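You operate a simulated robot arm through the tools that you are given. There is no shell and no other tool. Be economical: measure what you need, move in short steps, check, and stop when the job is done.

You run a simulated robot arm. Do the job below in one go: nothing can be reset, and whatever is moved stays where it is left.

Task
The caps are on the wrong posts: swap them and tighten both posts' knobs.
Fine: leave the black cap on the mat.

Only the result counts: the job must be done as asked and must still hold three seconds after the hand-in. Knocking over, shifting, dropping, spilling or breaking anything else fails it. A push-on lid holds only when it is set on centred and level and pressed home; a screw cap is set on level and turned clockwise until tight.

Robot
A 7-joint arm with a two-finger parallel gripper, fixed in place. Base frame: the origin is at the foot of the arm, x ahead of it, y to its left, z up; the work surface is at about z = 860. Units: mm, degrees, N and s.
Its first joint turns from -166.0 to 166.0 degrees. Payload 4.4 kg.
The tool frame sits at the grasp point between the pads (the TCP): z along the fingers, y along the line on which they close. The tips reach 23 mm beyond it. The gripper opens to 94 mm. The fingers are 38 mm wide and 10 mm thick; the gripper's body (54 by 96 mm) begins 39 mm behind the TCP.
Orientation is told as [roll, pitch, yaw] about the base's x, y, z axes, in that order, counted from this pose: with the fingers straight down and closing along the base's y, the tool's x points along the base's -x, its y along +y and its z along -z.

Tools
- The arm moves only by the tool drive_tool. Its argument "steps" is a list of rows, each an object (a shift or turn left out is 0, a gripper value left out holds the last) with "claw": the opening, from 0 (shut) to 1 (fully open); "offset": the shift along the tool's x, y, z in units of 30 mm (1.0 is 30 mm), a list of three; "turn": the turn, a rotation vector about the tool's x, y, z in units of 4 degrees (1.0 is 4 degrees), a list of three. In form: [{"claw": claw, "offset": [tx, ty, tz], "turn": [ax, ay, az]}, ...]. A call has 1 to 10 rows; each row shifts and turns the commanded pose from where the row before left it, along the tool's axes as they then stand. A call with a number of a shift or a turn outside -1 to 1 is refused whole. Rows are played at 5 a second. More than 50 mm and 8.6 degrees between two rows, or a gripper value outside its range, and nothing of the call is played. A pose out of reach is approached as far as the arm can. The call stops where the force on the tool passes 40 N (or 10 N more than at its start, if that is more) or the arm is blocked; 0.2 s more then pass. Each finger travels about 72 mm/s and halts on what it meets, pressing with about 44 N; the grip force reading is that of the motor and also rises with nothing between the fingers. The clock runs only during rows and for 0.2 s after the last one: add rows that do not move to give the fingers time. It gives the time, the measured TCP pose, the force on the tool (base axes), the opening and the grip force at its end, in the units of the frame above (readings bear some noise), with the torque about the TCP (base axes, N m) and any sound that the robot's microphone picked up.
- Cameras (640 x 400 px; columns grow to the right, rows downward): "scene" is fixed at [401.3, 649, 1513.3]; the picture's right is [-0.69, -0.72, 0.00], its down [-0.48, 0.46, -0.75] and it looks along [0.54, -0.52, -0.66] (base axes); focal length 260 px, centre (320, 200). "wrist" rides on the gripper at [86, 16, -74] in the tool frame; the picture's right is [-0.18, 0.98, 0.00], its down [-0.58, -0.11, -0.81] and it looks along [-0.79, -0.15, 0.59] (tool axes); focal length 243 px, centre (320, 200). There is no depth. A picture from a camera that has moved, and an enlarged one, comes with that camera's place and axes in the base frame and with its lens.
- grab_frame(camera): a new picture of that camera. No time passes.
- zoom(camera, box): a new picture of the part [left, top, right, bottom] of that camera's present view, enlarged. No time passes.
- hand_in(): hands the job in; it is judged then, once.

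Go step by step. Nothing tells you positions but the pictures and the camera data: compare them with the known pose of the tool, close in by small moves and look again before you grip or let go. The budget is 120 turns and 68 pictures, counting those below and the enlarged ones. Unless the task says otherwise, let go and move clear before handing in, and close with one line.

The tools are called after "Emit:" as a command line: name --argument value ..., lists and objects as JSON in quotes. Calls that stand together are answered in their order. drive_tool: Moves the arm, as the interface text tells. Its arguments: {"type":"object","properties":{"steps":{"type":"array","items":{"type":"object","properties":{"claw":{"type":"number"},"offset":{"type":"array","items":{"type":"number"}},"turn":{"type":"array","items":{"type":"number"}}}}}},"required":["steps"]} The other tools are called the same way: grab_frame (camera) takes a picture; zoom (camera, box) takes an enlarged picture of a part of a camera's view; hand_in () hands the job in.

At the start:

```text
time_s: 0.0
position: [684.1, 483.5, 1345.4]
ee_rot: [0.0, 0.0, 0.0]
ft_force: [0.1, 0.3, -0.2]
wrist_torque: [-0.02, 0.0, 0.0]
opening: 93.9
grip_force: 0.0
```

scene: 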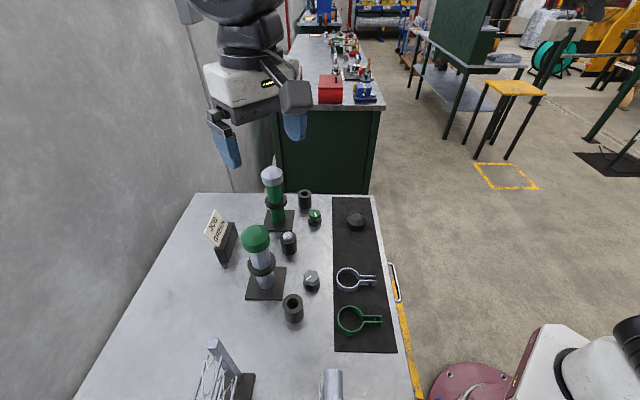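
wrist: 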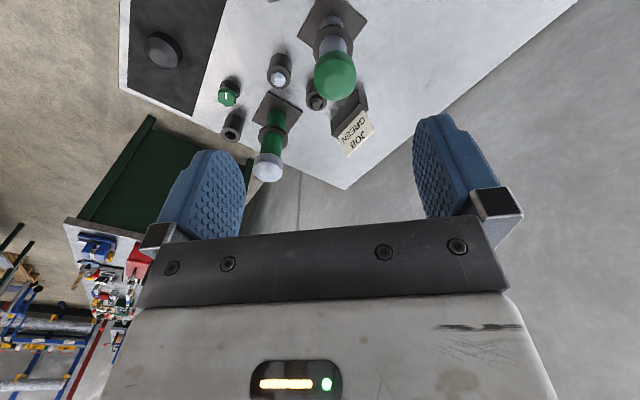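

I see two posts (one green, one silver) wearing each other's caps, with rings, knobs and loose parts around them. I'll zoom in for detail first.

Emit:
zoom --camera "scene" --box '[190, 150, 400, 281]'

Emit:
zoom --camera "scene" --box '[190, 220, 400, 351]'

Emit:
zoom --camera "wrist" --box '[120, 0, 420, 188]'

```text
3.05 times, centred on (295, 216) of scene
camera zoom: at [401.3, 649.0, 1513.3], right [-0.69, -0.72, 0.0], down [-0.48, 0.46, -0.75], along [0.54, -0.52, -0.66], focal length 792 px, centre (396, 153)
```

zoom: 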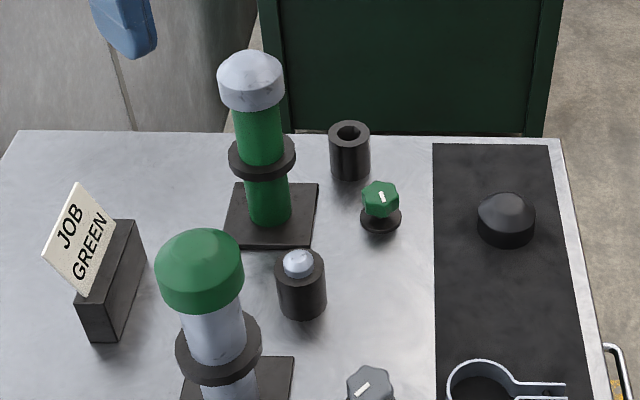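

```text
3.05 times, centred on (295, 286) of scene
camera zoom: at [401.3, 649.0, 1513.3], right [-0.69, -0.72, 0.0], down [-0.48, 0.46, -0.75], along [0.54, -0.52, -0.66], focal length 792 px, centre (396, -61)
```

zoom: 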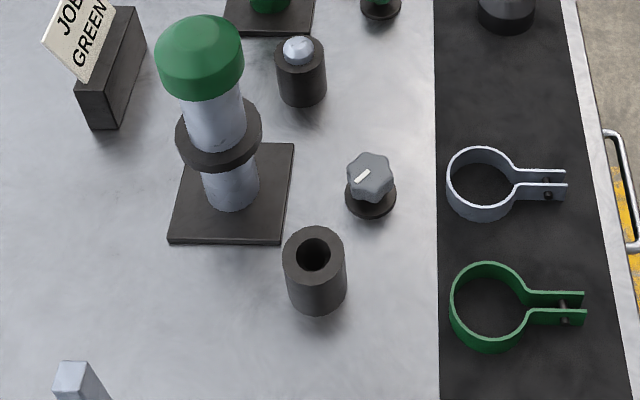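

```text
2.13 times, centred on (270, 94) of wrist
camera zoom: at [597.2, 500.2, 1420.5], right [0.18, 0.98, 0.0], down [0.58, -0.11, 0.81], along [0.79, -0.15, -0.59], focal length 516 px, centre (426, 426)
```

zoom: 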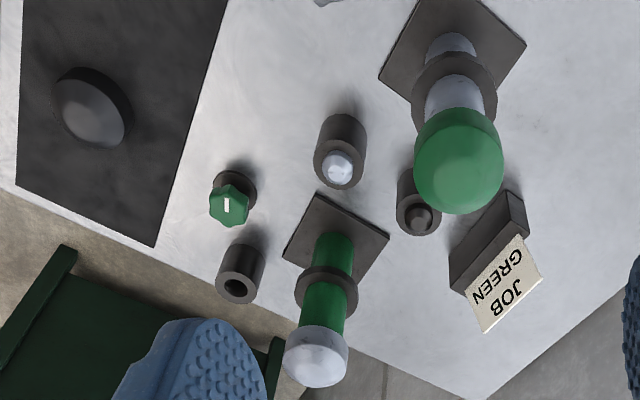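

Estimates: silver post (green cap) at about (782, 487), cap centre z≈1060. The green post (silver cap) is at about (952, 315). The grey knob is near (697, 396) and the green knob near (859, 232). I'll lower the arm for a closer look.

Emit:
drive_tool --steps '[{"claw": 1, "offset": [0, 0, 1]}, {"offset": [0, 0, 1]}, {"offset": [0, 0, 1]}, {"offset": [0, 0, 1]}, {"offset": [0, 0, 1]}, {}]'

Emit:
grab_frame --camera "wrist"

Emit:
grab_frame --camera "scene"

```text
time_s: 1.4
position: [681.6, 482.4, 1195.7]
ee_rot: [0.0, -0.1, 0.1]
ft_force: [0.5, 0.0, 0.0]
wrist_torque: [0.03, 0.02, 0.02]
opening: 93.9
grip_force: 0.0
```

```text
62 pictures are left
camera wrist: at [595.3, 499.3, 1270.5], right [0.18, 0.98, 0.0], down [0.58, -0.11, 0.81], along [0.79, -0.15, -0.59], focal length 243 px, centre (320, 200)
```

wrist: 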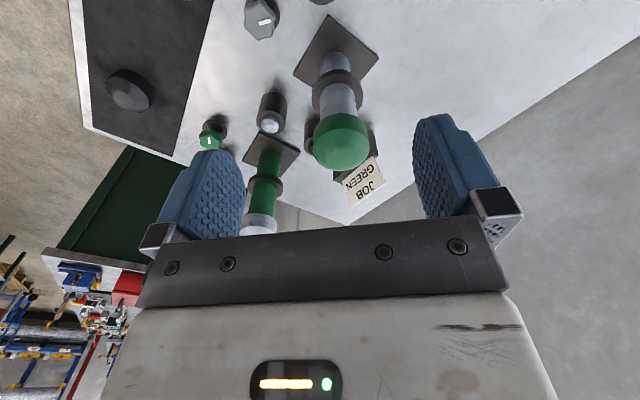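

```text
61 pictures are left
```

scene: 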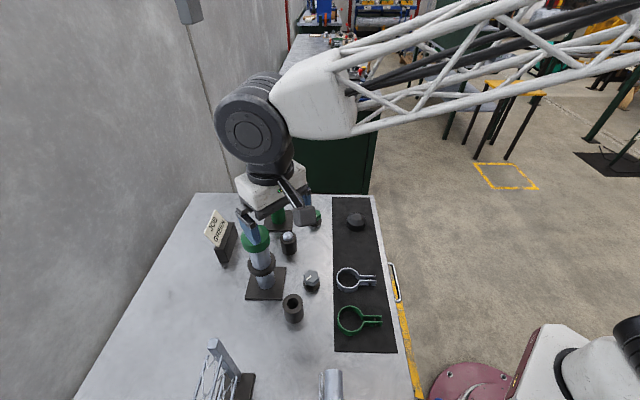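

The cap is consistent with about (779, 488, 1058). I'll zoom to see how the cap is fixed and what the knobs are like.

Emit:
zoom --camera "wrist" --box '[230, 0, 400, 212]'

```text
1.89 times, centred on (315, 106) of wrist
camera zoom: at [595.3, 499.3, 1270.5], right [0.18, 0.98, 0.0], down [0.58, -0.11, 0.81], along [0.79, -0.15, -0.59], focal length 458 px, centre (329, 377)
```

zoom: 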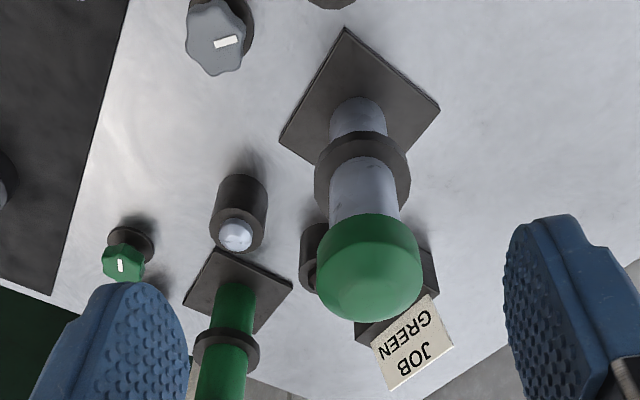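

The cap looks smooth, so I'll move above it and then check the alignment.

Emit:
drive_tool --steps '[{"offset": [-0.8, 0.05, 0.2]}, {"offset": [-0.8, 0.05, 0.2]}, {"offset": [-0.8, 0.05, 0.2]}, {"offset": [-0.85, 0.04, 0.2]}, {"offset": [0, 0, 0.7]}, {}, {}]'

Emit:
grab_frame --camera "wrist"

Emit:
zoom --camera "scene" --box '[190, 150, 350, 250]'

```text
time_s: 3.0
position: [780.9, 489.9, 1150.5]
ee_rot: [0.1, 0.0, 0.1]
ft_force: [0.3, -0.1, -0.8]
wrist_torque: [0.02, -0.01, -0.01]
opening: 93.9
grip_force: 0.1
```

```text
59 pictures are left
camera wrist: at [694.4, 506.7, 1225.6], right [0.18, 0.98, 0.0], down [0.58, -0.11, 0.81], along [0.79, -0.15, -0.59], focal length 243 px, centre (320, 200)
```

wrist: 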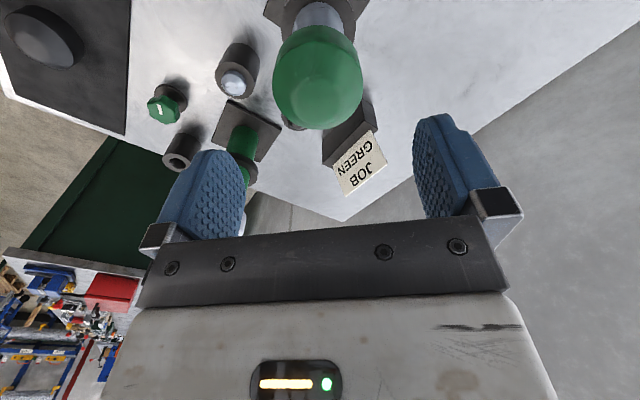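

```text
4.00 times, centred on (270, 200) of scene
camera zoom: at [401.3, 649.0, 1513.3], right [-0.69, -0.72, 0.0], down [-0.48, 0.46, -0.75], along [0.54, -0.52, -0.66], focal length 1039 px, centre (520, 200)
```

zoom: 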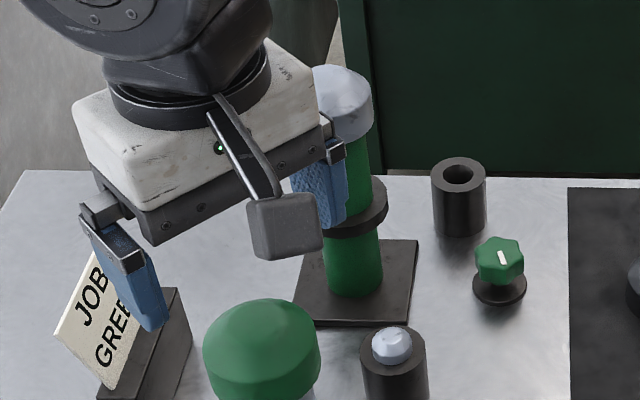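

Triangulation gives (777, 490, 1059), so I'll descend over the cap.

Emit:
drive_tool --steps '[{"offset": [0.12, 0, 0.8]}, {"offset": [0, 0, 0.8]}, {"offset": [0, 0, 0.7]}, {"offset": [0, 0, 0.5]}, {}]'

Emit:
grab_frame --camera "wrist"

Emit:
zoom --camera "scene" --box '[190, 190, 350, 290]'

```text
time_s: 4.2
position: [778.4, 492.2, 1066.3]
ee_rot: [0.1, 0.0, 0.0]
ft_force: [-0.6, -0.2, -0.2]
wrist_torque: [0.04, 0.01, -0.01]
opening: 94.2
grip_force: 0.1
```

```text
57 pictures are left
camera wrist: at [690.3, 507.4, 1141.5], right [0.18, 0.98, 0.0], down [0.58, -0.11, 0.81], along [0.79, -0.15, -0.59], focal length 243 px, centre (320, 200)
```

wrist: 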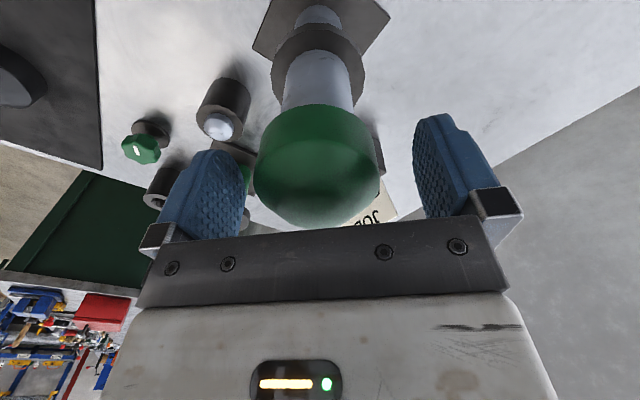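

```text
4.00 times, centred on (270, 240) of scene
camera zoom: at [401.3, 649.0, 1513.3], right [-0.69, -0.72, 0.0], down [-0.48, 0.46, -0.75], along [0.54, -0.52, -0.66], focal length 1039 px, centre (520, 40)
```

zoom: 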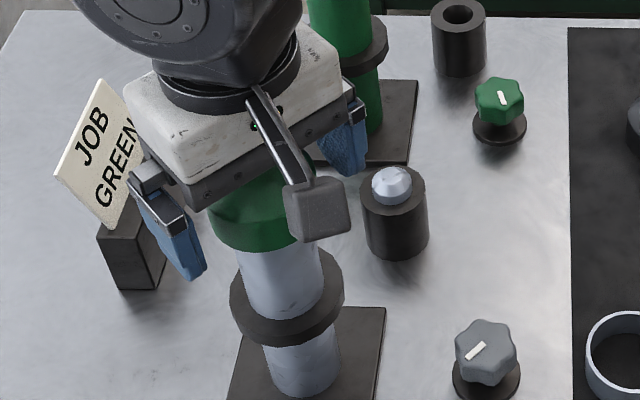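

The fingers straddle the cap well. I'll close on it after a 2 mm y correction.

Emit:
drive_tool --steps '[{"offset": [0.05, -0.07, 0.1]}, {"claw": 0}, {"claw": 0}, {"claw": 0}, {"claw": 0}, {"claw": 0}]'

Emit:
zoom --camera "scene" --box '[190, 190, 350, 290]'

```text
time_s: 5.6
position: [775.8, 488.0, 1062.4]
ee_rot: [0.1, 0.0, 0.1]
ft_force: [-0.3, -0.4, -0.3]
wrist_torque: [0.03, -0.03, -0.02]
opening: 63.1
grip_force: 44.2
```

```text
4.00 times, centred on (270, 240) of scene
camera zoom: at [401.3, 649.0, 1513.3], right [-0.69, -0.72, 0.0], down [-0.48, 0.46, -0.75], along [0.54, -0.52, -0.66], focal length 1039 px, centre (520, 40)
```

zoom: 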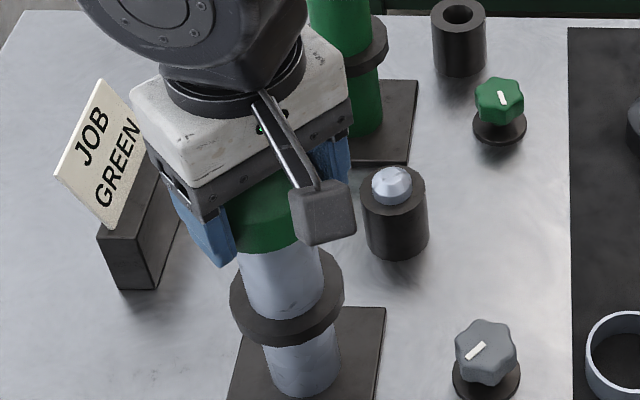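

The grip is at 63 mm. I'll try a small lift to learn whether it is push-on or screwed.

Emit:
drive_tool --steps '[{"offset": [0, 0, -0.07]}, {"offset": [0, 0, -0.07]}, {}]'

```text
time_s: 6.4
position: [776.9, 488.1, 1067.0]
ee_rot: [0.0, 0.0, 0.0]
ft_force: [-0.4, -0.2, -0.3]
wrist_torque: [0.0, 0.04, 0.01]
opening: 63.6
grip_force: 44.1
```

There was no resistance, so I'll lift further and check that the cap comes along.

Emit:
drive_tool --steps '[{"offset": [0, 0, -0.3]}, {"offset": [0, 0, -0.6]}, {"offset": [0, 0, -0.8]}, {"offset": [0, 0, -0.8]}, {}]'

Emit:
zoom --camera "scene" --box '[190, 170, 350, 270]'

```text
time_s: 7.6
position: [777.0, 487.6, 1143.9]
ee_rot: [0.0, 0.0, 0.0]
ft_force: [0.0, -1.5, -1.3]
wrist_torque: [0.04, 0.01, 0.02]
opening: 63.0
grip_force: 43.7
```

```text
4.00 times, centred on (270, 220) of scene
camera zoom: at [401.3, 649.0, 1513.3], right [-0.69, -0.72, 0.0], down [-0.48, 0.46, -0.75], along [0.54, -0.52, -0.66], focal length 1039 px, centre (520, 120)
```

zoom: 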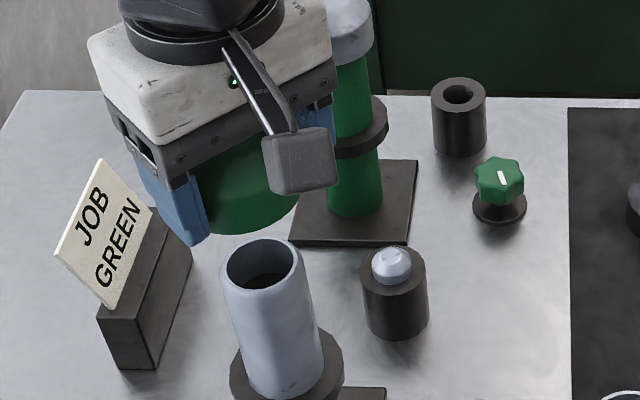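

The cap is off, and the post is an open tube with its top at z≈1065. My fingertips reach below the cap rim, so I'll set it back, re-grip about 11 mm higher, and then carry it to the table.

Emit:
drive_tool --steps '[{"offset": [0, 0, 0.9]}, {"offset": [0, 0, 0.9]}, {"offset": [0, 0, 0.6]}, {"offset": [0, 0, 0.3]}, {}]'

```text
time_s: 8.8
position: [775.4, 485.6, 1063.2]
ee_rot: [0.0, -0.1, 0.0]
ft_force: [-0.3, -1.5, 14.2]
wrist_torque: [-0.03, -0.09, -0.01]
opening: 63.4
grip_force: 44.2
```

There is 14 N of contact, so it is seated. Now I'll re-grip higher.

Emit:
drive_tool --steps '[{"claw": 0.85}, {"claw": 0.85}, {"claw": 0.85, "offset": [0, 0, -0.37]}, {"claw": 0.85}, {"claw": 0}, {"claw": 0}, {"claw": 0}, {"claw": 0}]'

Emit:
zoom --camera "scene" --box '[190, 190, 350, 290]'

```text
time_s: 10.6
position: [776.7, 487.2, 1073.1]
ee_rot: [0.0, 0.0, 0.1]
ft_force: [0.2, 0.4, -0.1]
wrist_torque: [-0.01, 0.0, 0.0]
opening: 63.0
grip_force: 44.1
```

```text
4.00 times, centred on (270, 240) of scene
camera zoom: at [401.3, 649.0, 1513.3], right [-0.69, -0.72, 0.0], down [-0.48, 0.46, -0.75], along [0.54, -0.52, -0.66], focal length 1039 px, centre (520, 40)
```

zoom: 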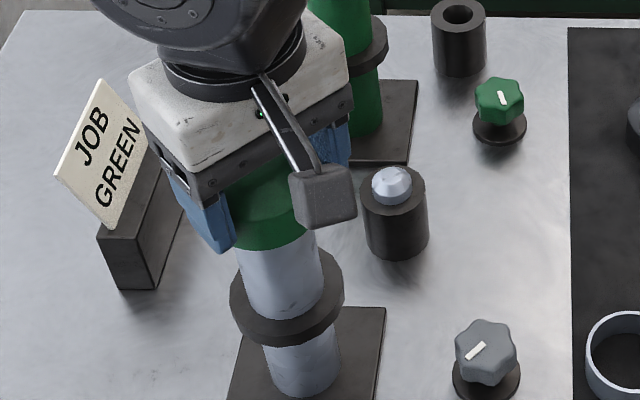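

Good grip. I'll lift and carry it to the free spot at about (605, 535).

Emit:
drive_tool --steps '[{"offset": [0, 0, -0.3]}, {"offset": [0, 0, -0.9]}, {"offset": [0, 0, -0.9]}, {"offset": [1, 0.3, 0]}, {"offset": [1, 0.3, 0]}, {"offset": [1, 0.3, 0]}, {"offset": [1, 0.3, 0]}, {"offset": [1, 0.3, 0]}, {"offset": [0.7, 0.1, 0]}, {}]'

Emit:
grab_frame --camera "scene"

Emit:
grab_frame --camera "wrist"

```text
time_s: 12.8
position: [606.1, 535.8, 1136.5]
ee_rot: [0.0, -0.1, 0.0]
ft_force: [-0.2, -0.5, 0.0]
wrist_torque: [0.01, 0.04, 0.01]
opening: 63.0
grip_force: 43.5
```

```text
52 pictures are left
```

scene: 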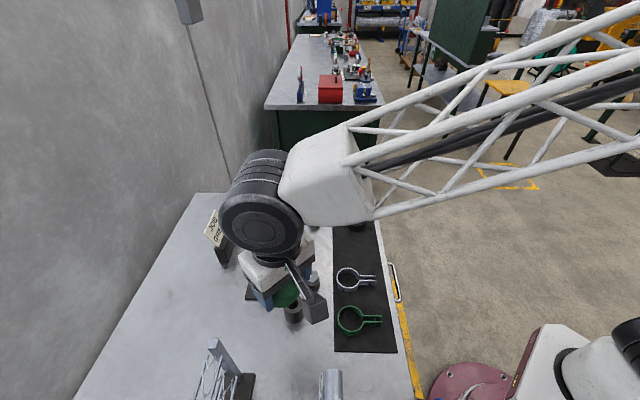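

```text
51 pictures are left
camera wrist: at [518.2, 553.1, 1211.0], right [0.18, 0.98, 0.0], down [0.58, -0.11, 0.81], along [0.79, -0.15, -0.59], focal length 243 px, centre (320, 200)
```

wrist: 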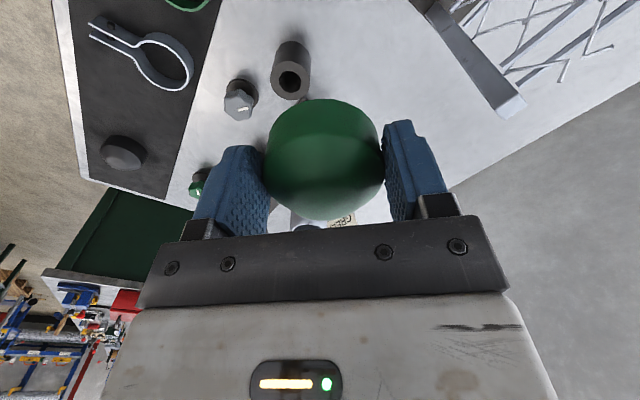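

The spot is clear, so I'll descend to just above the table.

Emit:
drive_tool --steps '[{"offset": [0, 0, 1]}, {"offset": [0, 0, 1]}, {"offset": [0, 0, 1]}, {"offset": [0, 0, 1]}, {"offset": [0, 0, 1]}, {"offset": [0, 0, 1]}, {"offset": [0, 0, 1]}, {"offset": [0, 0, 0.6]}, {}]'

Emit:
grab_frame --camera "scene"

```text
time_s: 14.8
position: [603.3, 535.2, 906.4]
ee_rot: [0.0, 0.0, 0.0]
ft_force: [0.6, 1.0, -1.5]
wrist_torque: [-0.02, 0.01, -0.04]
opening: 62.9
grip_force: 44.3
```

```text
50 pictures are left
```

scene: 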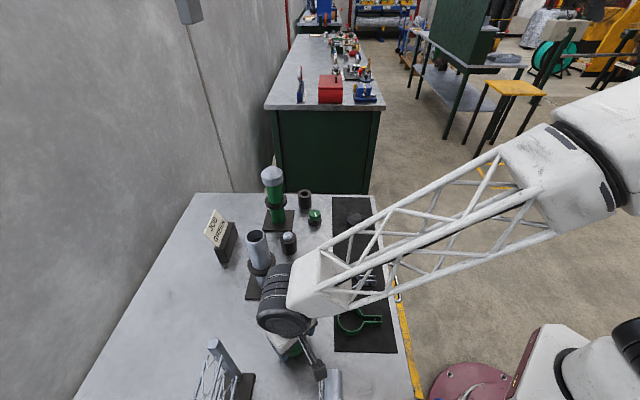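

I'll check the clearance to the tube near the camera arm before the last 20 mm.

Emit:
zoom --camera "scene" --box '[220, 275, 420, 400]'

Emit:
grab_frame --camera "wrist"

```text
3.20 times, centred on (320, 338) of scene
camera zoom: at [401.3, 649.0, 1513.3], right [-0.69, -0.72, 0.0], down [-0.48, 0.46, -0.75], along [0.54, -0.52, -0.66], focal length 832 px, centre (320, -240)
```

zoom: 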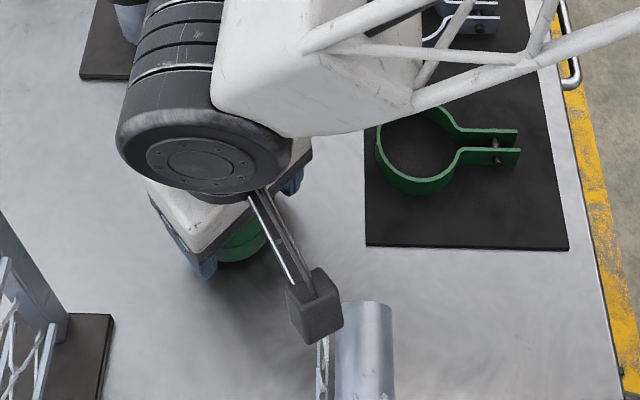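

```text
48 pictures are left
camera wrist: at [516.5, 551.4, 982.4], right [0.18, 0.98, 0.0], down [0.58, -0.11, 0.81], along [0.79, -0.15, -0.59], focal length 243 px, centre (320, 200)
```

wrist: 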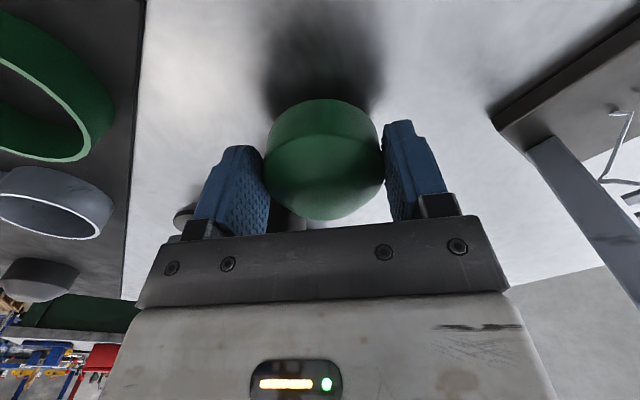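

I'll shift 15 mm forward and 10 mm left for clearance, then lower gently to contact.

Emit:
drive_tool --steps '[{"offset": [-0.5, 0.33, 0]}, {"offset": [0, 0, 0.35]}, {"offset": [0, 0, 0.15]}, {"offset": [0, 0, 0.1]}, {}]'

```text
time_s: 15.8
position: [621.4, 546.8, 895.1]
ee_rot: [0.2, -0.2, 0.1]
ft_force: [0.7, -0.7, 5.6]
wrist_torque: [0.05, 0.08, 0.07]
opening: 63.2
grip_force: 44.1
stopped in row 5: the force on the tool passed its limit at 43 N (the readings are from after the stop); the commanded pose is now the measured one
```

I touched down at about z 888. I'll approach again more slowly.

Emit:
drive_tool --steps '[{"offset": [0, 0, 0.05]}, {"offset": [0, 0, 0.05]}, {}]'

Emit:
zoom --camera "scene" --box '[220, 275, 420, 400]'

Emit:
zoom --camera "wrist" --box '[160, 80, 480, 280]'

```text
time_s: 16.5
position: [621.6, 546.2, 894.1]
ee_rot: [0.3, -0.4, 0.0]
ft_force: [-0.1, 0.0, 6.3]
wrist_torque: [-0.03, 0.07, 0.04]
opening: 63.2
grip_force: 44.4
stopped in row 3: the force on the tool passed its limit at 42 N (the readings are from after the stop); the commanded pose is now the measured one
```

```text
3.20 times, centred on (320, 338) of scene
camera zoom: at [401.3, 649.0, 1513.3], right [-0.69, -0.72, 0.0], down [-0.48, 0.46, -0.75], along [0.54, -0.52, -0.66], focal length 832 px, centre (320, -240)
```

zoom: 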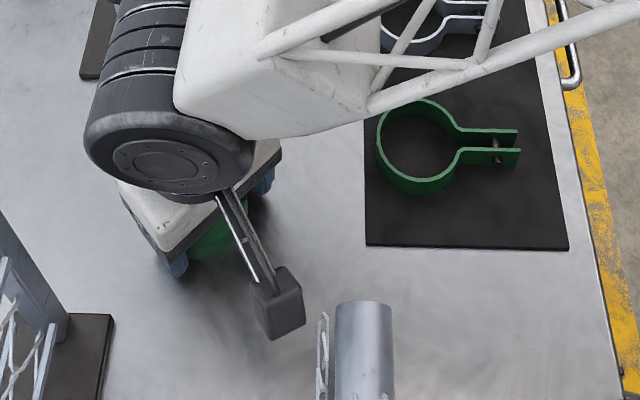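

```text
2.00 times, centred on (320, 180) of wrist
camera zoom: at [534.4, 562.7, 968.7], right [0.18, 0.98, 0.01], down [0.58, -0.11, 0.81], along [0.8, -0.15, -0.59], focal length 485 px, centre (320, 240)
```

zoom: 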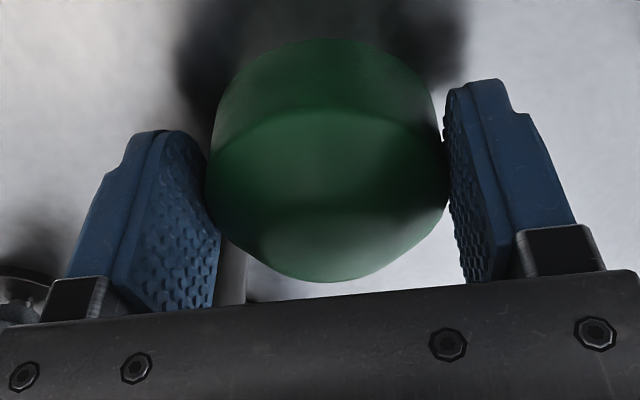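

The cap is resting on the table, with its rim about 34 mm below the TCP. I'll release it and rise.

Emit:
drive_tool --steps '[{"claw": 0.85}, {"claw": 0.9}, {"claw": 1}, {"offset": [0, 0, -0.5]}, {"offset": [0, 0, -1]}, {"offset": [0, 0, -1]}, {"offset": [0, 0, -1]}, {"offset": [0, 0, -1]}, {"offset": [0, 0, -1]}, {}]'

Emit:
grab_frame --camera "wrist"

```text
time_s: 17.3
position: [620.0, 549.0, 894.1]
ee_rot: [0.3, -0.3, 0.1]
ft_force: [-16.7, 3.5, 3.6]
wrist_torque: [-0.23, -0.32, -0.86]
opening: 92.5
grip_force: 0.1
stopped in row 3: the force on the tool passed its limit at 48 N (the readings are from after the stop); the commanded pose is now the measured one
```

```text
45 pictures are left
camera wrist: at [533.0, 563.7, 968.1], right [0.18, 0.98, 0.01], down [0.58, -0.11, 0.81], along [0.8, -0.14, -0.59], focal length 243 px, centre (320, 200)
```

wrist: 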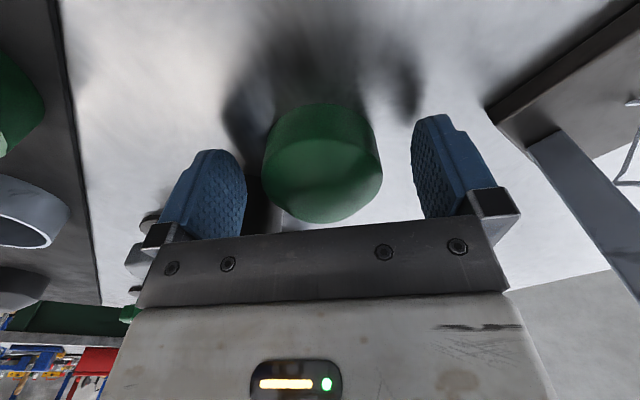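

A sideways force appeared when opening, probably a finger touching the nearby black cylinder. I'll look before moving.

Emit:
zoom --camera "scene" --box '[220, 255, 380, 355]'

Emit:
zoom --camera "wrist" --box '[120, 100, 440, 300]'

```text
4.00 times, centred on (300, 305) of scene
camera zoom: at [401.3, 649.0, 1513.3], right [-0.69, -0.72, 0.0], down [-0.48, 0.46, -0.75], along [0.54, -0.52, -0.66], focal length 1039 px, centre (400, -220)
```

zoom: 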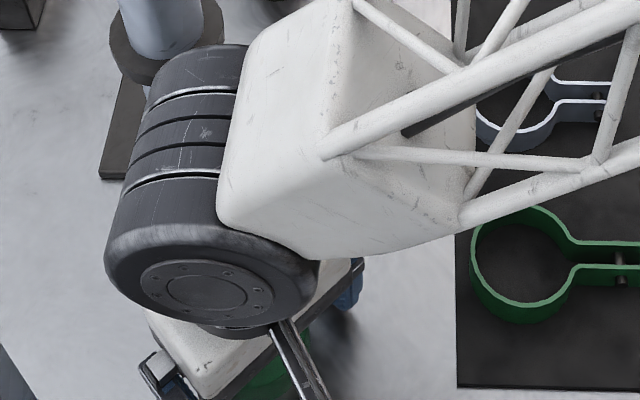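

```text
2.00 times, centred on (280, 200) of wrist
camera zoom: at [533.0, 563.7, 968.1], right [0.18, 0.98, 0.01], down [0.58, -0.11, 0.81], along [0.8, -0.14, -0.59], focal length 485 px, centre (400, 200)
```

zoom: 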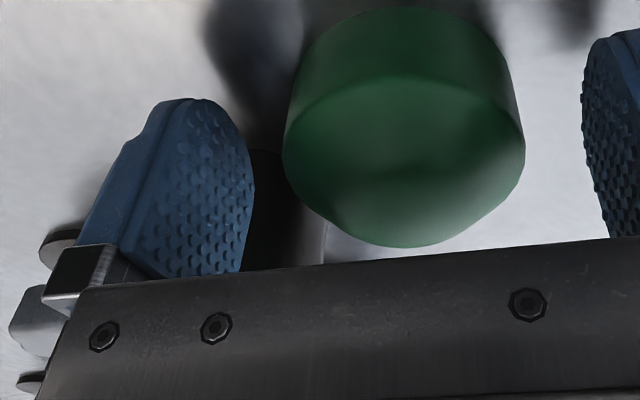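

The cylinder is right behind the left finger. I'll relieve by narrowing slightly, back off in −x, then rise straight up.

Emit:
drive_tool --steps '[{"claw": 0.86}, {"offset": [0.1, 0, 0]}, {"offset": [0.1, 0, 0]}, {}]'

```text
time_s: 18.3
position: [616.0, 548.5, 894.7]
ee_rot: [0.4, -0.4, 0.1]
ft_force: [-0.8, 0.4, 0.5]
wrist_torque: [0.0, 0.03, 0.02]
opening: 80.6
grip_force: 0.1
```

Emit:
drive_tool --steps '[{"offset": [0, 0, -0.3]}, {"offset": [0, 0, -0.8]}, {"offset": [0, 0, -1]}, {"offset": [0, 0, -1]}, {"offset": [0, 0, -1]}, {"offset": [0, 0, -1]}, {"offset": [0, 0, -1]}, {"offset": [0, 0, -1]}, {}]'

Emit:
grab_frame --camera "wrist"

Emit:
grab_frame --camera "scene"

```text
time_s: 20.3
position: [612.5, 546.4, 1107.5]
ee_rot: [0.4, -0.5, 0.0]
ft_force: [0.3, 0.1, -0.6]
wrist_torque: [-0.01, 0.0, 0.02]
opening: 80.7
grip_force: 0.1
```

```text
42 pictures are left
camera wrist: at [525.4, 562.7, 1181.8], right [0.18, 0.98, 0.01], down [0.58, -0.11, 0.81], along [0.8, -0.14, -0.59], focal length 243 px, centre (320, 200)
```

wrist: 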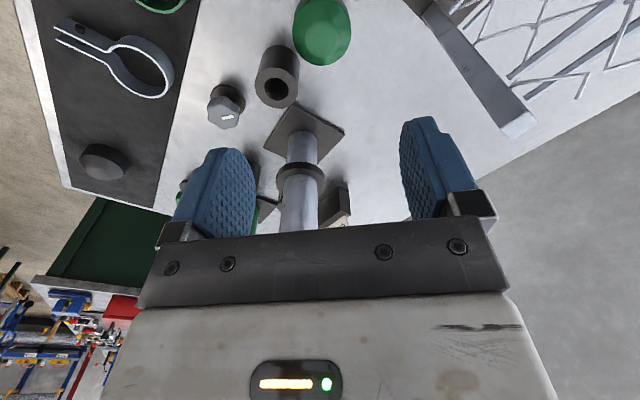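

```text
41 pictures are left
```

scene: 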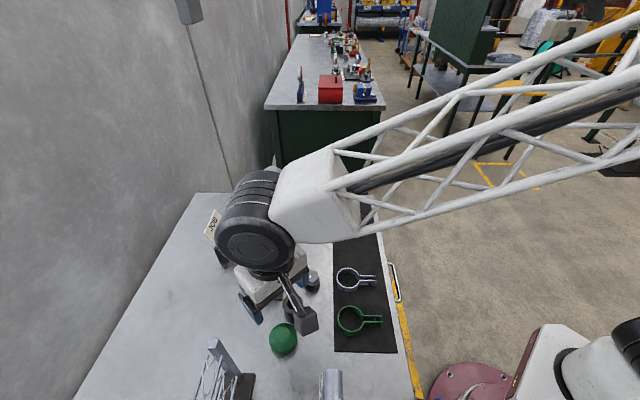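

The cap stands on the table, and the cylinder hasn't visibly moved. Next I'll approach the silver cap on the green post, watching the reach.

Emit:
drive_tool --steps '[{"claw": 1, "offset": [0, 0, -1], "turn": [0.1, 0.125, 0]}, {"offset": [-1, -0.75, -0.5]}, {"offset": [-1, -0.75, 0]}, {"offset": [-1, -0.75, 0]}, {"offset": [-1, -0.75, 0]}, {"offset": [-1, -0.75, 0]}, {"offset": [-1, -0.75, 0]}, {"offset": [-1, -0.75, 0]}, {"offset": [-1, -0.75, 0]}, {}]'

Emit:
grab_frame --camera "wrist"

Emit:
grab_frame --camera "scene"

```text
time_s: 22.5
position: [856.1, 368.0, 1151.9]
ee_rot: [0.0, 0.1, 0.1]
ft_force: [0.1, 0.4, -0.5]
wrist_torque: [-0.02, 0.02, 0.01]
opening: 94.0
grip_force: 0.0
```

```text
40 pictures are left
camera wrist: at [769.8, 383.7, 1226.8], right [0.18, 0.98, 0.0], down [0.58, -0.11, 0.81], along [0.79, -0.15, -0.59], focal length 243 px, centre (320, 200)
```

wrist: 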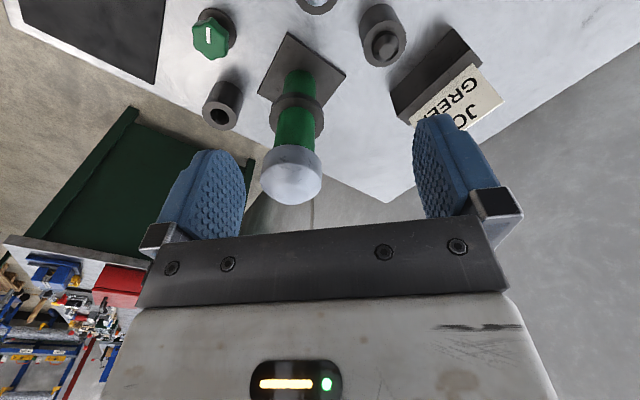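

```text
39 pictures are left
```

scene: 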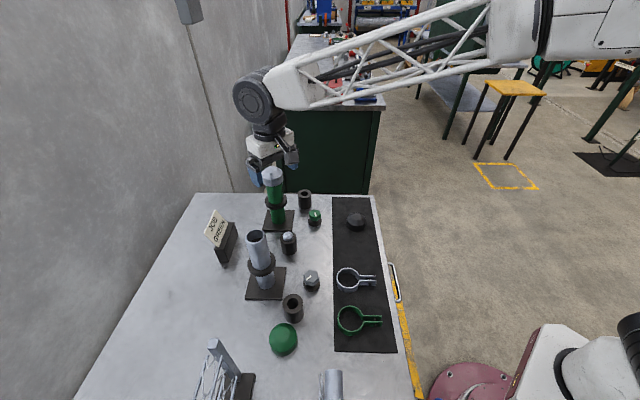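

The silver cap triangulates to about (942, 321, 1062), roughly 995 mm from the base. I'll move above it and see if the arm reaches.

Emit:
drive_tool --steps '[{"offset": [-0.95, -0.52, 0]}, {"offset": [-0.95, -0.52, 0]}, {"offset": [-0.95, -0.52, 0]}, {}, {}]'

Emit:
grab_frame --camera "wrist"

```text
time_s: 23.7
position: [940.3, 320.7, 1151.3]
ee_rot: [0.1, 0.0, 0.2]
ft_force: [0.2, 0.6, -0.4]
wrist_torque: [0.03, -0.03, 0.0]
opening: 94.0
grip_force: 0.1
```

```text
38 pictures are left
camera wrist: at [854.7, 337.2, 1226.7], right [0.18, 0.98, 0.0], down [0.58, -0.11, 0.8], along [0.79, -0.15, -0.59], focal length 243 px, centre (320, 200)
```

wrist: 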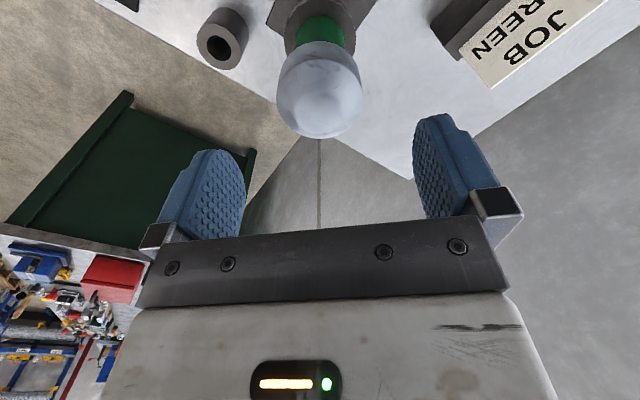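

The cap estimate refines to (946, 319, 1057). I'll descend to grip height (TCP 1072).

Emit:
drive_tool --steps '[{"offset": [-0.2, -0.05, 0.4]}, {"offset": [0, 0, 0.8]}, {"offset": [0, 0, 0.7]}, {"offset": [0, 0, 0.7]}, {}]'

Emit:
grab_frame --camera "wrist"

Emit:
zoom --camera "scene" --box '[210, 130, 370, 230]'

```text
time_s: 24.9
position: [944.1, 318.6, 1070.2]
ee_rot: [-0.1, 0.0, 0.1]
ft_force: [0.4, 0.1, -0.3]
wrist_torque: [0.02, 0.0, -0.01]
opening: 94.0
grip_force: 0.0
```

```text
37 pictures are left
camera wrist: at [857.8, 334.5, 1146.7], right [0.18, 0.98, 0.0], down [0.58, -0.11, 0.8], along [0.79, -0.15, -0.59], focal length 243 px, centre (320, 200)
```

wrist: 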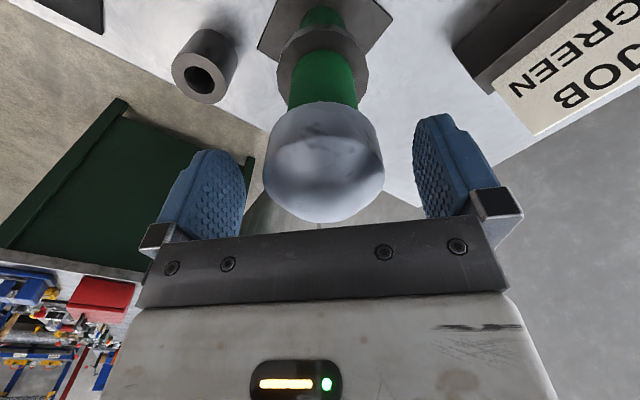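

```text
4.00 times, centred on (290, 180) of scene
camera zoom: at [401.3, 649.0, 1513.3], right [-0.69, -0.72, 0.0], down [-0.48, 0.46, -0.75], along [0.54, -0.52, -0.66], focal length 1039 px, centre (440, 280)
```

zoom: 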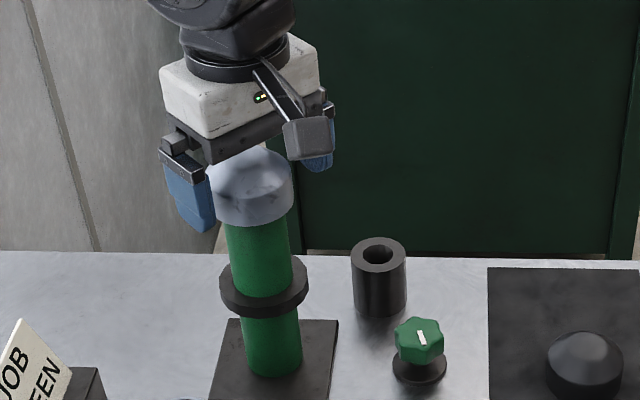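

The alignment matches the earlier grip, so I'll close and lift.

Emit:
drive_tool --steps '[{"claw": 0}, {"claw": 0}, {"claw": 0}, {"claw": 0}, {"offset": [0, 0, -0.15]}, {"offset": [0, 0, -0.5]}, {"offset": [0, 0, -0.9]}, {"offset": [0, 0, -0.9]}, {"offset": [0, 0, -0.9]}, {}]'

Emit:
grab_frame --camera "wrist"

Emit:
zoom --camera "scene" --box '[210, 130, 370, 230]'

```text
time_s: 27.1
position: [943.6, 317.5, 1172.4]
ee_rot: [0.0, 0.3, 0.2]
ft_force: [-0.6, 0.4, -0.8]
wrist_torque: [0.01, 0.03, 0.01]
opening: 63.3
grip_force: 44.0
```

```text
35 pictures are left
camera wrist: at [857.6, 334.8, 1249.1], right [0.18, 0.98, 0.0], down [0.58, -0.11, 0.8], along [0.79, -0.15, -0.59], focal length 243 px, centre (320, 200)
```

wrist: 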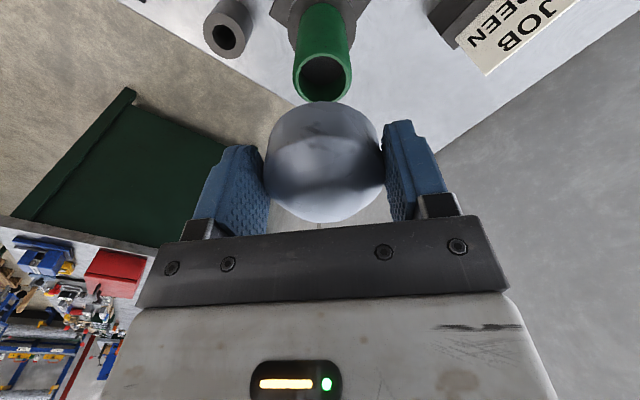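

```text
4.00 times, centred on (290, 180) of scene
camera zoom: at [401.3, 649.0, 1513.3], right [-0.69, -0.72, 0.0], down [-0.48, 0.46, -0.75], along [0.54, -0.52, -0.66], focal length 1039 px, centre (440, 280)
```

zoom: 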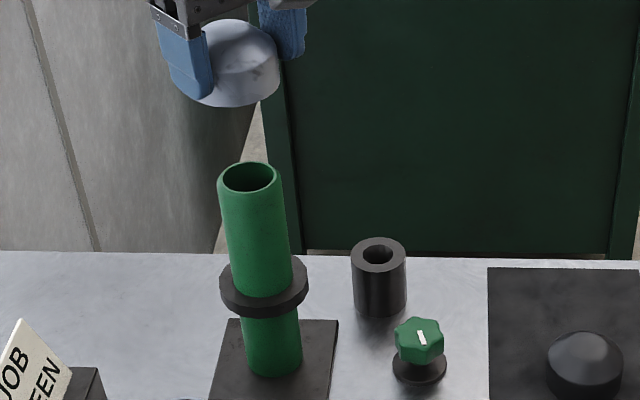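

The silver cap is held at the same offset as the green one was. Moving above the silver post at (776.7, 487.2).

Emit:
drive_tool --steps '[{"offset": [0.93, 0.94, 0]}, {"offset": [0.93, 0.94, 0]}, {"offset": [0.93, 0.94, 0]}, {"offset": [0.93, 0.94, 0]}, {"offset": [0.93, 0.94, 0]}, {"offset": [0.93, 0.94, 0]}, {}, {}]'

Emit:
grab_frame --camera "wrist"

Emit:
zoom --camera "scene" --box '[190, 170, 350, 270]'

```text
time_s: 28.9
position: [777.1, 487.4, 1175.5]
ee_rot: [-0.1, 0.1, 0.2]
ft_force: [0.1, -0.2, -0.5]
wrist_torque: [0.01, -0.01, 0.02]
opening: 63.2
grip_force: 44.2
```

```text
33 pictures are left
camera wrist: at [690.4, 503.3, 1250.7], right [0.18, 0.98, 0.0], down [0.58, -0.11, 0.8], along [0.79, -0.15, -0.59], focal length 243 px, centre (320, 200)
```

wrist: 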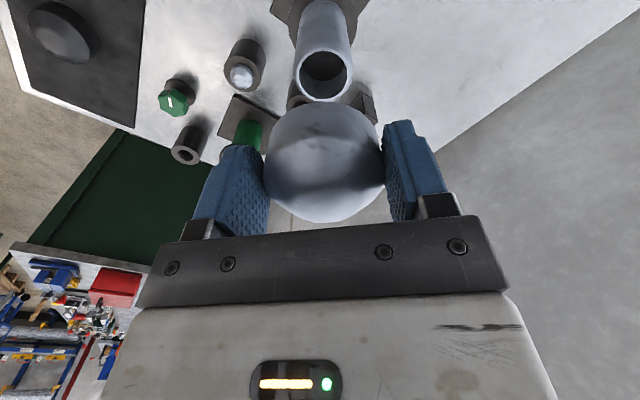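

```text
4.00 times, centred on (270, 220) of scene
camera zoom: at [401.3, 649.0, 1513.3], right [-0.69, -0.72, 0.0], down [-0.48, 0.46, -0.75], along [0.54, -0.52, -0.66], focal length 1039 px, centre (520, 120)
```

zoom: 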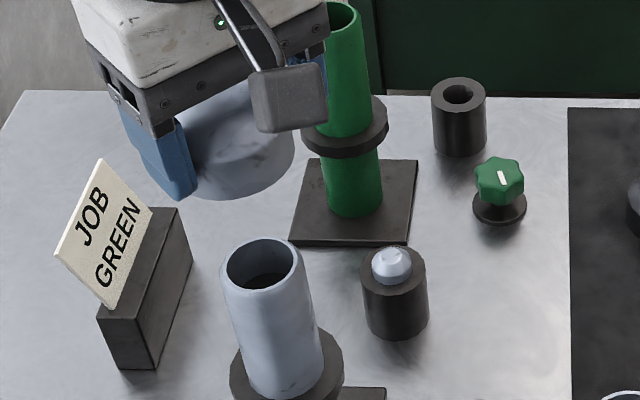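

The relative view matches the green-post view. I'll descend to near contact.

Emit:
drive_tool --steps '[{"offset": [0, 0, 0.9]}, {"offset": [0, 0, 0.9]}, {"offset": [0, 0, 0.6]}, {"offset": [0, 0, 0.4]}, {"offset": [0, 0, 0.3]}, {"offset": [0, 0, 0.15]}, {}]'

```text
time_s: 30.5
position: [777.7, 488.1, 1076.7]
ee_rot: [-0.1, 0.1, 0.0]
ft_force: [0.0, 0.4, -0.7]
wrist_torque: [-0.01, 0.03, -0.01]
opening: 63.0
grip_force: 43.8
```

Emit:
drive_tool --steps '[{"offset": [0, 0, 0.08]}, {"offset": [0, 0, 0.08]}, {"offset": [0, 0, 0.06]}, {"offset": [0, 0, 0.06]}, {}]'

Emit:
zoom --camera "scene" --box '[190, 190, 350, 290]'

```text
time_s: 31.7
position: [778.9, 487.1, 1071.0]
ee_rot: [0.1, -0.1, 0.1]
ft_force: [3.7, -0.8, 37.2]
wrist_torque: [-0.14, -0.13, -0.06]
opening: 63.4
grip_force: 43.8
```

```text
4.00 times, centred on (270, 240) of scene
camera zoom: at [401.3, 649.0, 1513.3], right [-0.69, -0.72, 0.0], down [-0.48, 0.46, -0.75], along [0.54, -0.52, -0.66], focal length 1039 px, centre (520, 40)
```

zoom: 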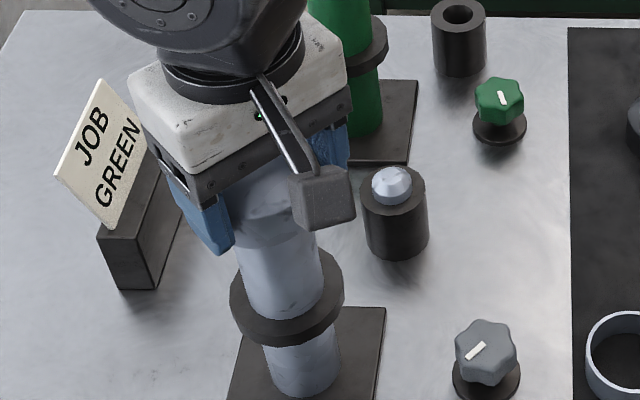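

It is seated with a 37 N press at the expected height. I'll release and look.

Emit:
drive_tool --steps '[{"offset": [0, 0, -0.06]}, {"claw": 0.9}, {"claw": 0.9}, {"claw": 0.9}, {"offset": [0, 0, -0.5]}, {"offset": [0, 0, -1]}, {"offset": [0, 0, -1]}, {"claw": 0, "offset": [0, 0, -0.2]}, {}, {}]'

Emit:
grab_frame --camera "wrist"

Emit:
zoom --camera "scene" --box '[190, 170, 350, 270]'

```text
time_s: 33.9
position: [777.5, 488.0, 1151.7]
ee_rot: [0.1, 0.1, 0.1]
ft_force: [-0.2, 0.2, -0.7]
wrist_torque: [-0.03, -0.01, -0.02]
opening: 0.0
grip_force: 32.3
```

```text
30 pictures are left
camera wrist: at [691.4, 504.3, 1226.3], right [0.18, 0.98, 0.0], down [0.58, -0.11, 0.8], along [0.79, -0.15, -0.59], focal length 243 px, centre (320, 200)
```

wrist: 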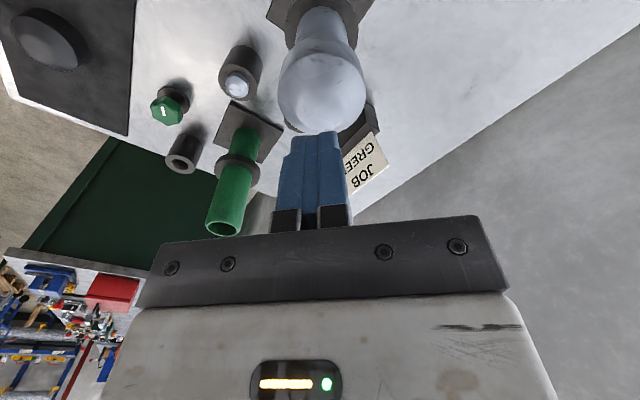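

```text
4.00 times, centred on (270, 220) of scene
camera zoom: at [401.3, 649.0, 1513.3], right [-0.69, -0.72, 0.0], down [-0.48, 0.46, -0.75], along [0.54, -0.52, -0.66], focal length 1039 px, centre (520, 120)
```

zoom: 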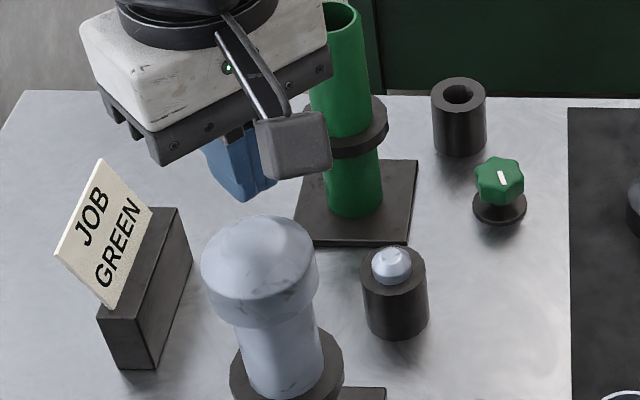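

The cap sits level. I'll press it home from above with closed fingers until about 35 N.

Emit:
drive_tool --steps '[{"offset": [0, 0, 0.7]}, {"offset": [0, 0, 0.5]}, {"offset": [0, 0, 0.1]}, {"offset": [0, 0, 0.1]}, {"offset": [0, 0, 0.1]}, {"offset": [0, 0, 0.1]}, {"offset": [0, 0, 0.1]}, {"offset": [0, 0, 0.1]}, {}]'

```text
time_s: 35.7
position: [777.0, 487.6, 1102.8]
ee_rot: [0.1, -0.3, 0.1]
ft_force: [0.0, -0.2, 3.6]
wrist_torque: [0.02, 0.0, -0.02]
opening: 0.0
grip_force: 42.5
stopped in row 9: the force on the tool passed its limit at 46 N (the readings are from after the stop); the commanded pose is now the measured one
```

The silver cap is pressed home with 46 N. Now I'll go back for the green cap at about (618, 547).

Emit:
drive_tool --steps '[{"offset": [0, 0, -1]}, {"offset": [0, 0, -0.6]}, {"claw": 1, "offset": [0.89, 0.33, 0]}, {"offset": [0.89, 0.33, 0]}, {"offset": [0.89, 0.33, 0]}, {"offset": [0.89, 0.33, 0]}, {"offset": [0.89, 0.33, 0]}, {"offset": [0.89, 0.33, 0]}, {"offset": [0, 0, 1]}, {"offset": [0, 0, 1]}]'

Emit:
drive_tool --steps '[{"offset": [0, 0, 1]}, {"offset": [0, 0, 1]}, {}]'

Emit:
grab_frame --camera "wrist"

```text
time_s: 37.9
position: [617.6, 547.5, 1088.5]
ee_rot: [0.3, -0.1, 0.1]
ft_force: [-0.1, -0.6, -0.1]
wrist_torque: [0.04, 0.02, 0.02]
opening: 94.1
grip_force: 0.0
```

```text
time_s: 38.7
position: [618.3, 548.2, 1028.8]
ee_rot: [0.2, -0.2, 0.1]
ft_force: [0.1, 0.3, -0.5]
wrist_torque: [0.02, 0.02, 0.01]
opening: 93.7
grip_force: 0.1
```

```text
28 pictures are left
camera wrist: at [530.6, 563.3, 1103.9], right [0.18, 0.98, 0.0], down [0.58, -0.11, 0.81], along [0.79, -0.15, -0.59], focal length 243 px, centre (320, 200)
```

wrist: 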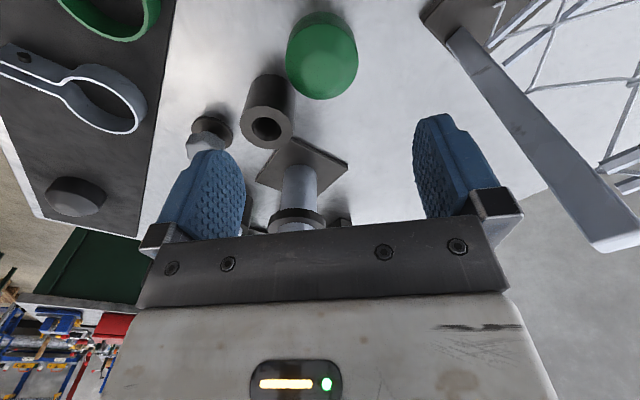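

The cap is at about (622, 547). I'll narrow to 0.8 to stay clear of the cylinder and descend partway.

Emit:
drive_tool --steps '[{"claw": 0.8, "offset": [-0.12, -0.03, 0.5], "turn": [0.06, 0.05, 0]}, {"offset": [0, 0, 1]}, {"offset": [0, 0, 1]}, {"offset": [0, 0, 0.5]}, {}]'

Emit:
grab_frame --camera "wrist"

```text
time_s: 39.9
position: [621.6, 546.6, 939.6]
ee_rot: [-0.1, 0.1, 0.1]
ft_force: [-0.7, 0.0, -0.6]
wrist_torque: [-0.02, 0.01, 0.01]
opening: 75.4
grip_force: 0.0
```

```text
27 pictures are left
camera wrist: at [535.1, 562.7, 1015.0], right [0.18, 0.98, 0.0], down [0.58, -0.11, 0.81], along [0.79, -0.15, -0.59], focal length 243 px, centre (320, 200)
```

wrist: 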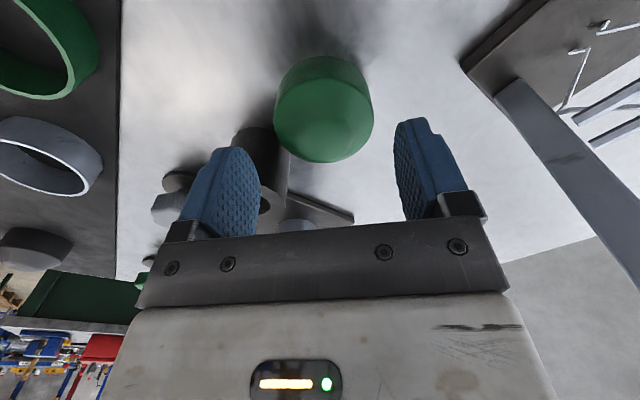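

Aligned. I'll descend to 893 and close.

Emit:
drive_tool --steps '[{"offset": [0, 0.03, 0.6]}, {"offset": [0, 0, 0.6]}, {"offset": [0, 0, 0.3]}, {}, {"claw": 0}, {"claw": 0}, {"claw": 0}, {"claw": 0}]'

Emit:
grab_frame --camera "wrist"

```text
time_s: 40.5
position: [622.4, 548.7, 917.2]
ee_rot: [0.2, -0.2, 0.0]
ft_force: [-2.6, -1.0, 5.2]
wrist_torque: [-0.33, -0.11, -0.15]
opening: 75.4
grip_force: 0.6
stopped in row 2: the force on the tool passed its limit at 75 N (the readings are from after the stop); the commanded pose is now the measured one
```

```text
26 pictures are left
camera wrist: at [535.6, 565.3, 991.6], right [0.18, 0.98, 0.0], down [0.58, -0.11, 0.81], along [0.8, -0.15, -0.59], focal length 243 px, centre (320, 200)
```

wrist: 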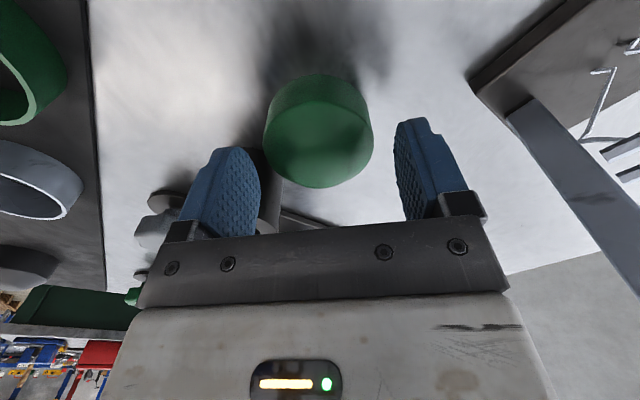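

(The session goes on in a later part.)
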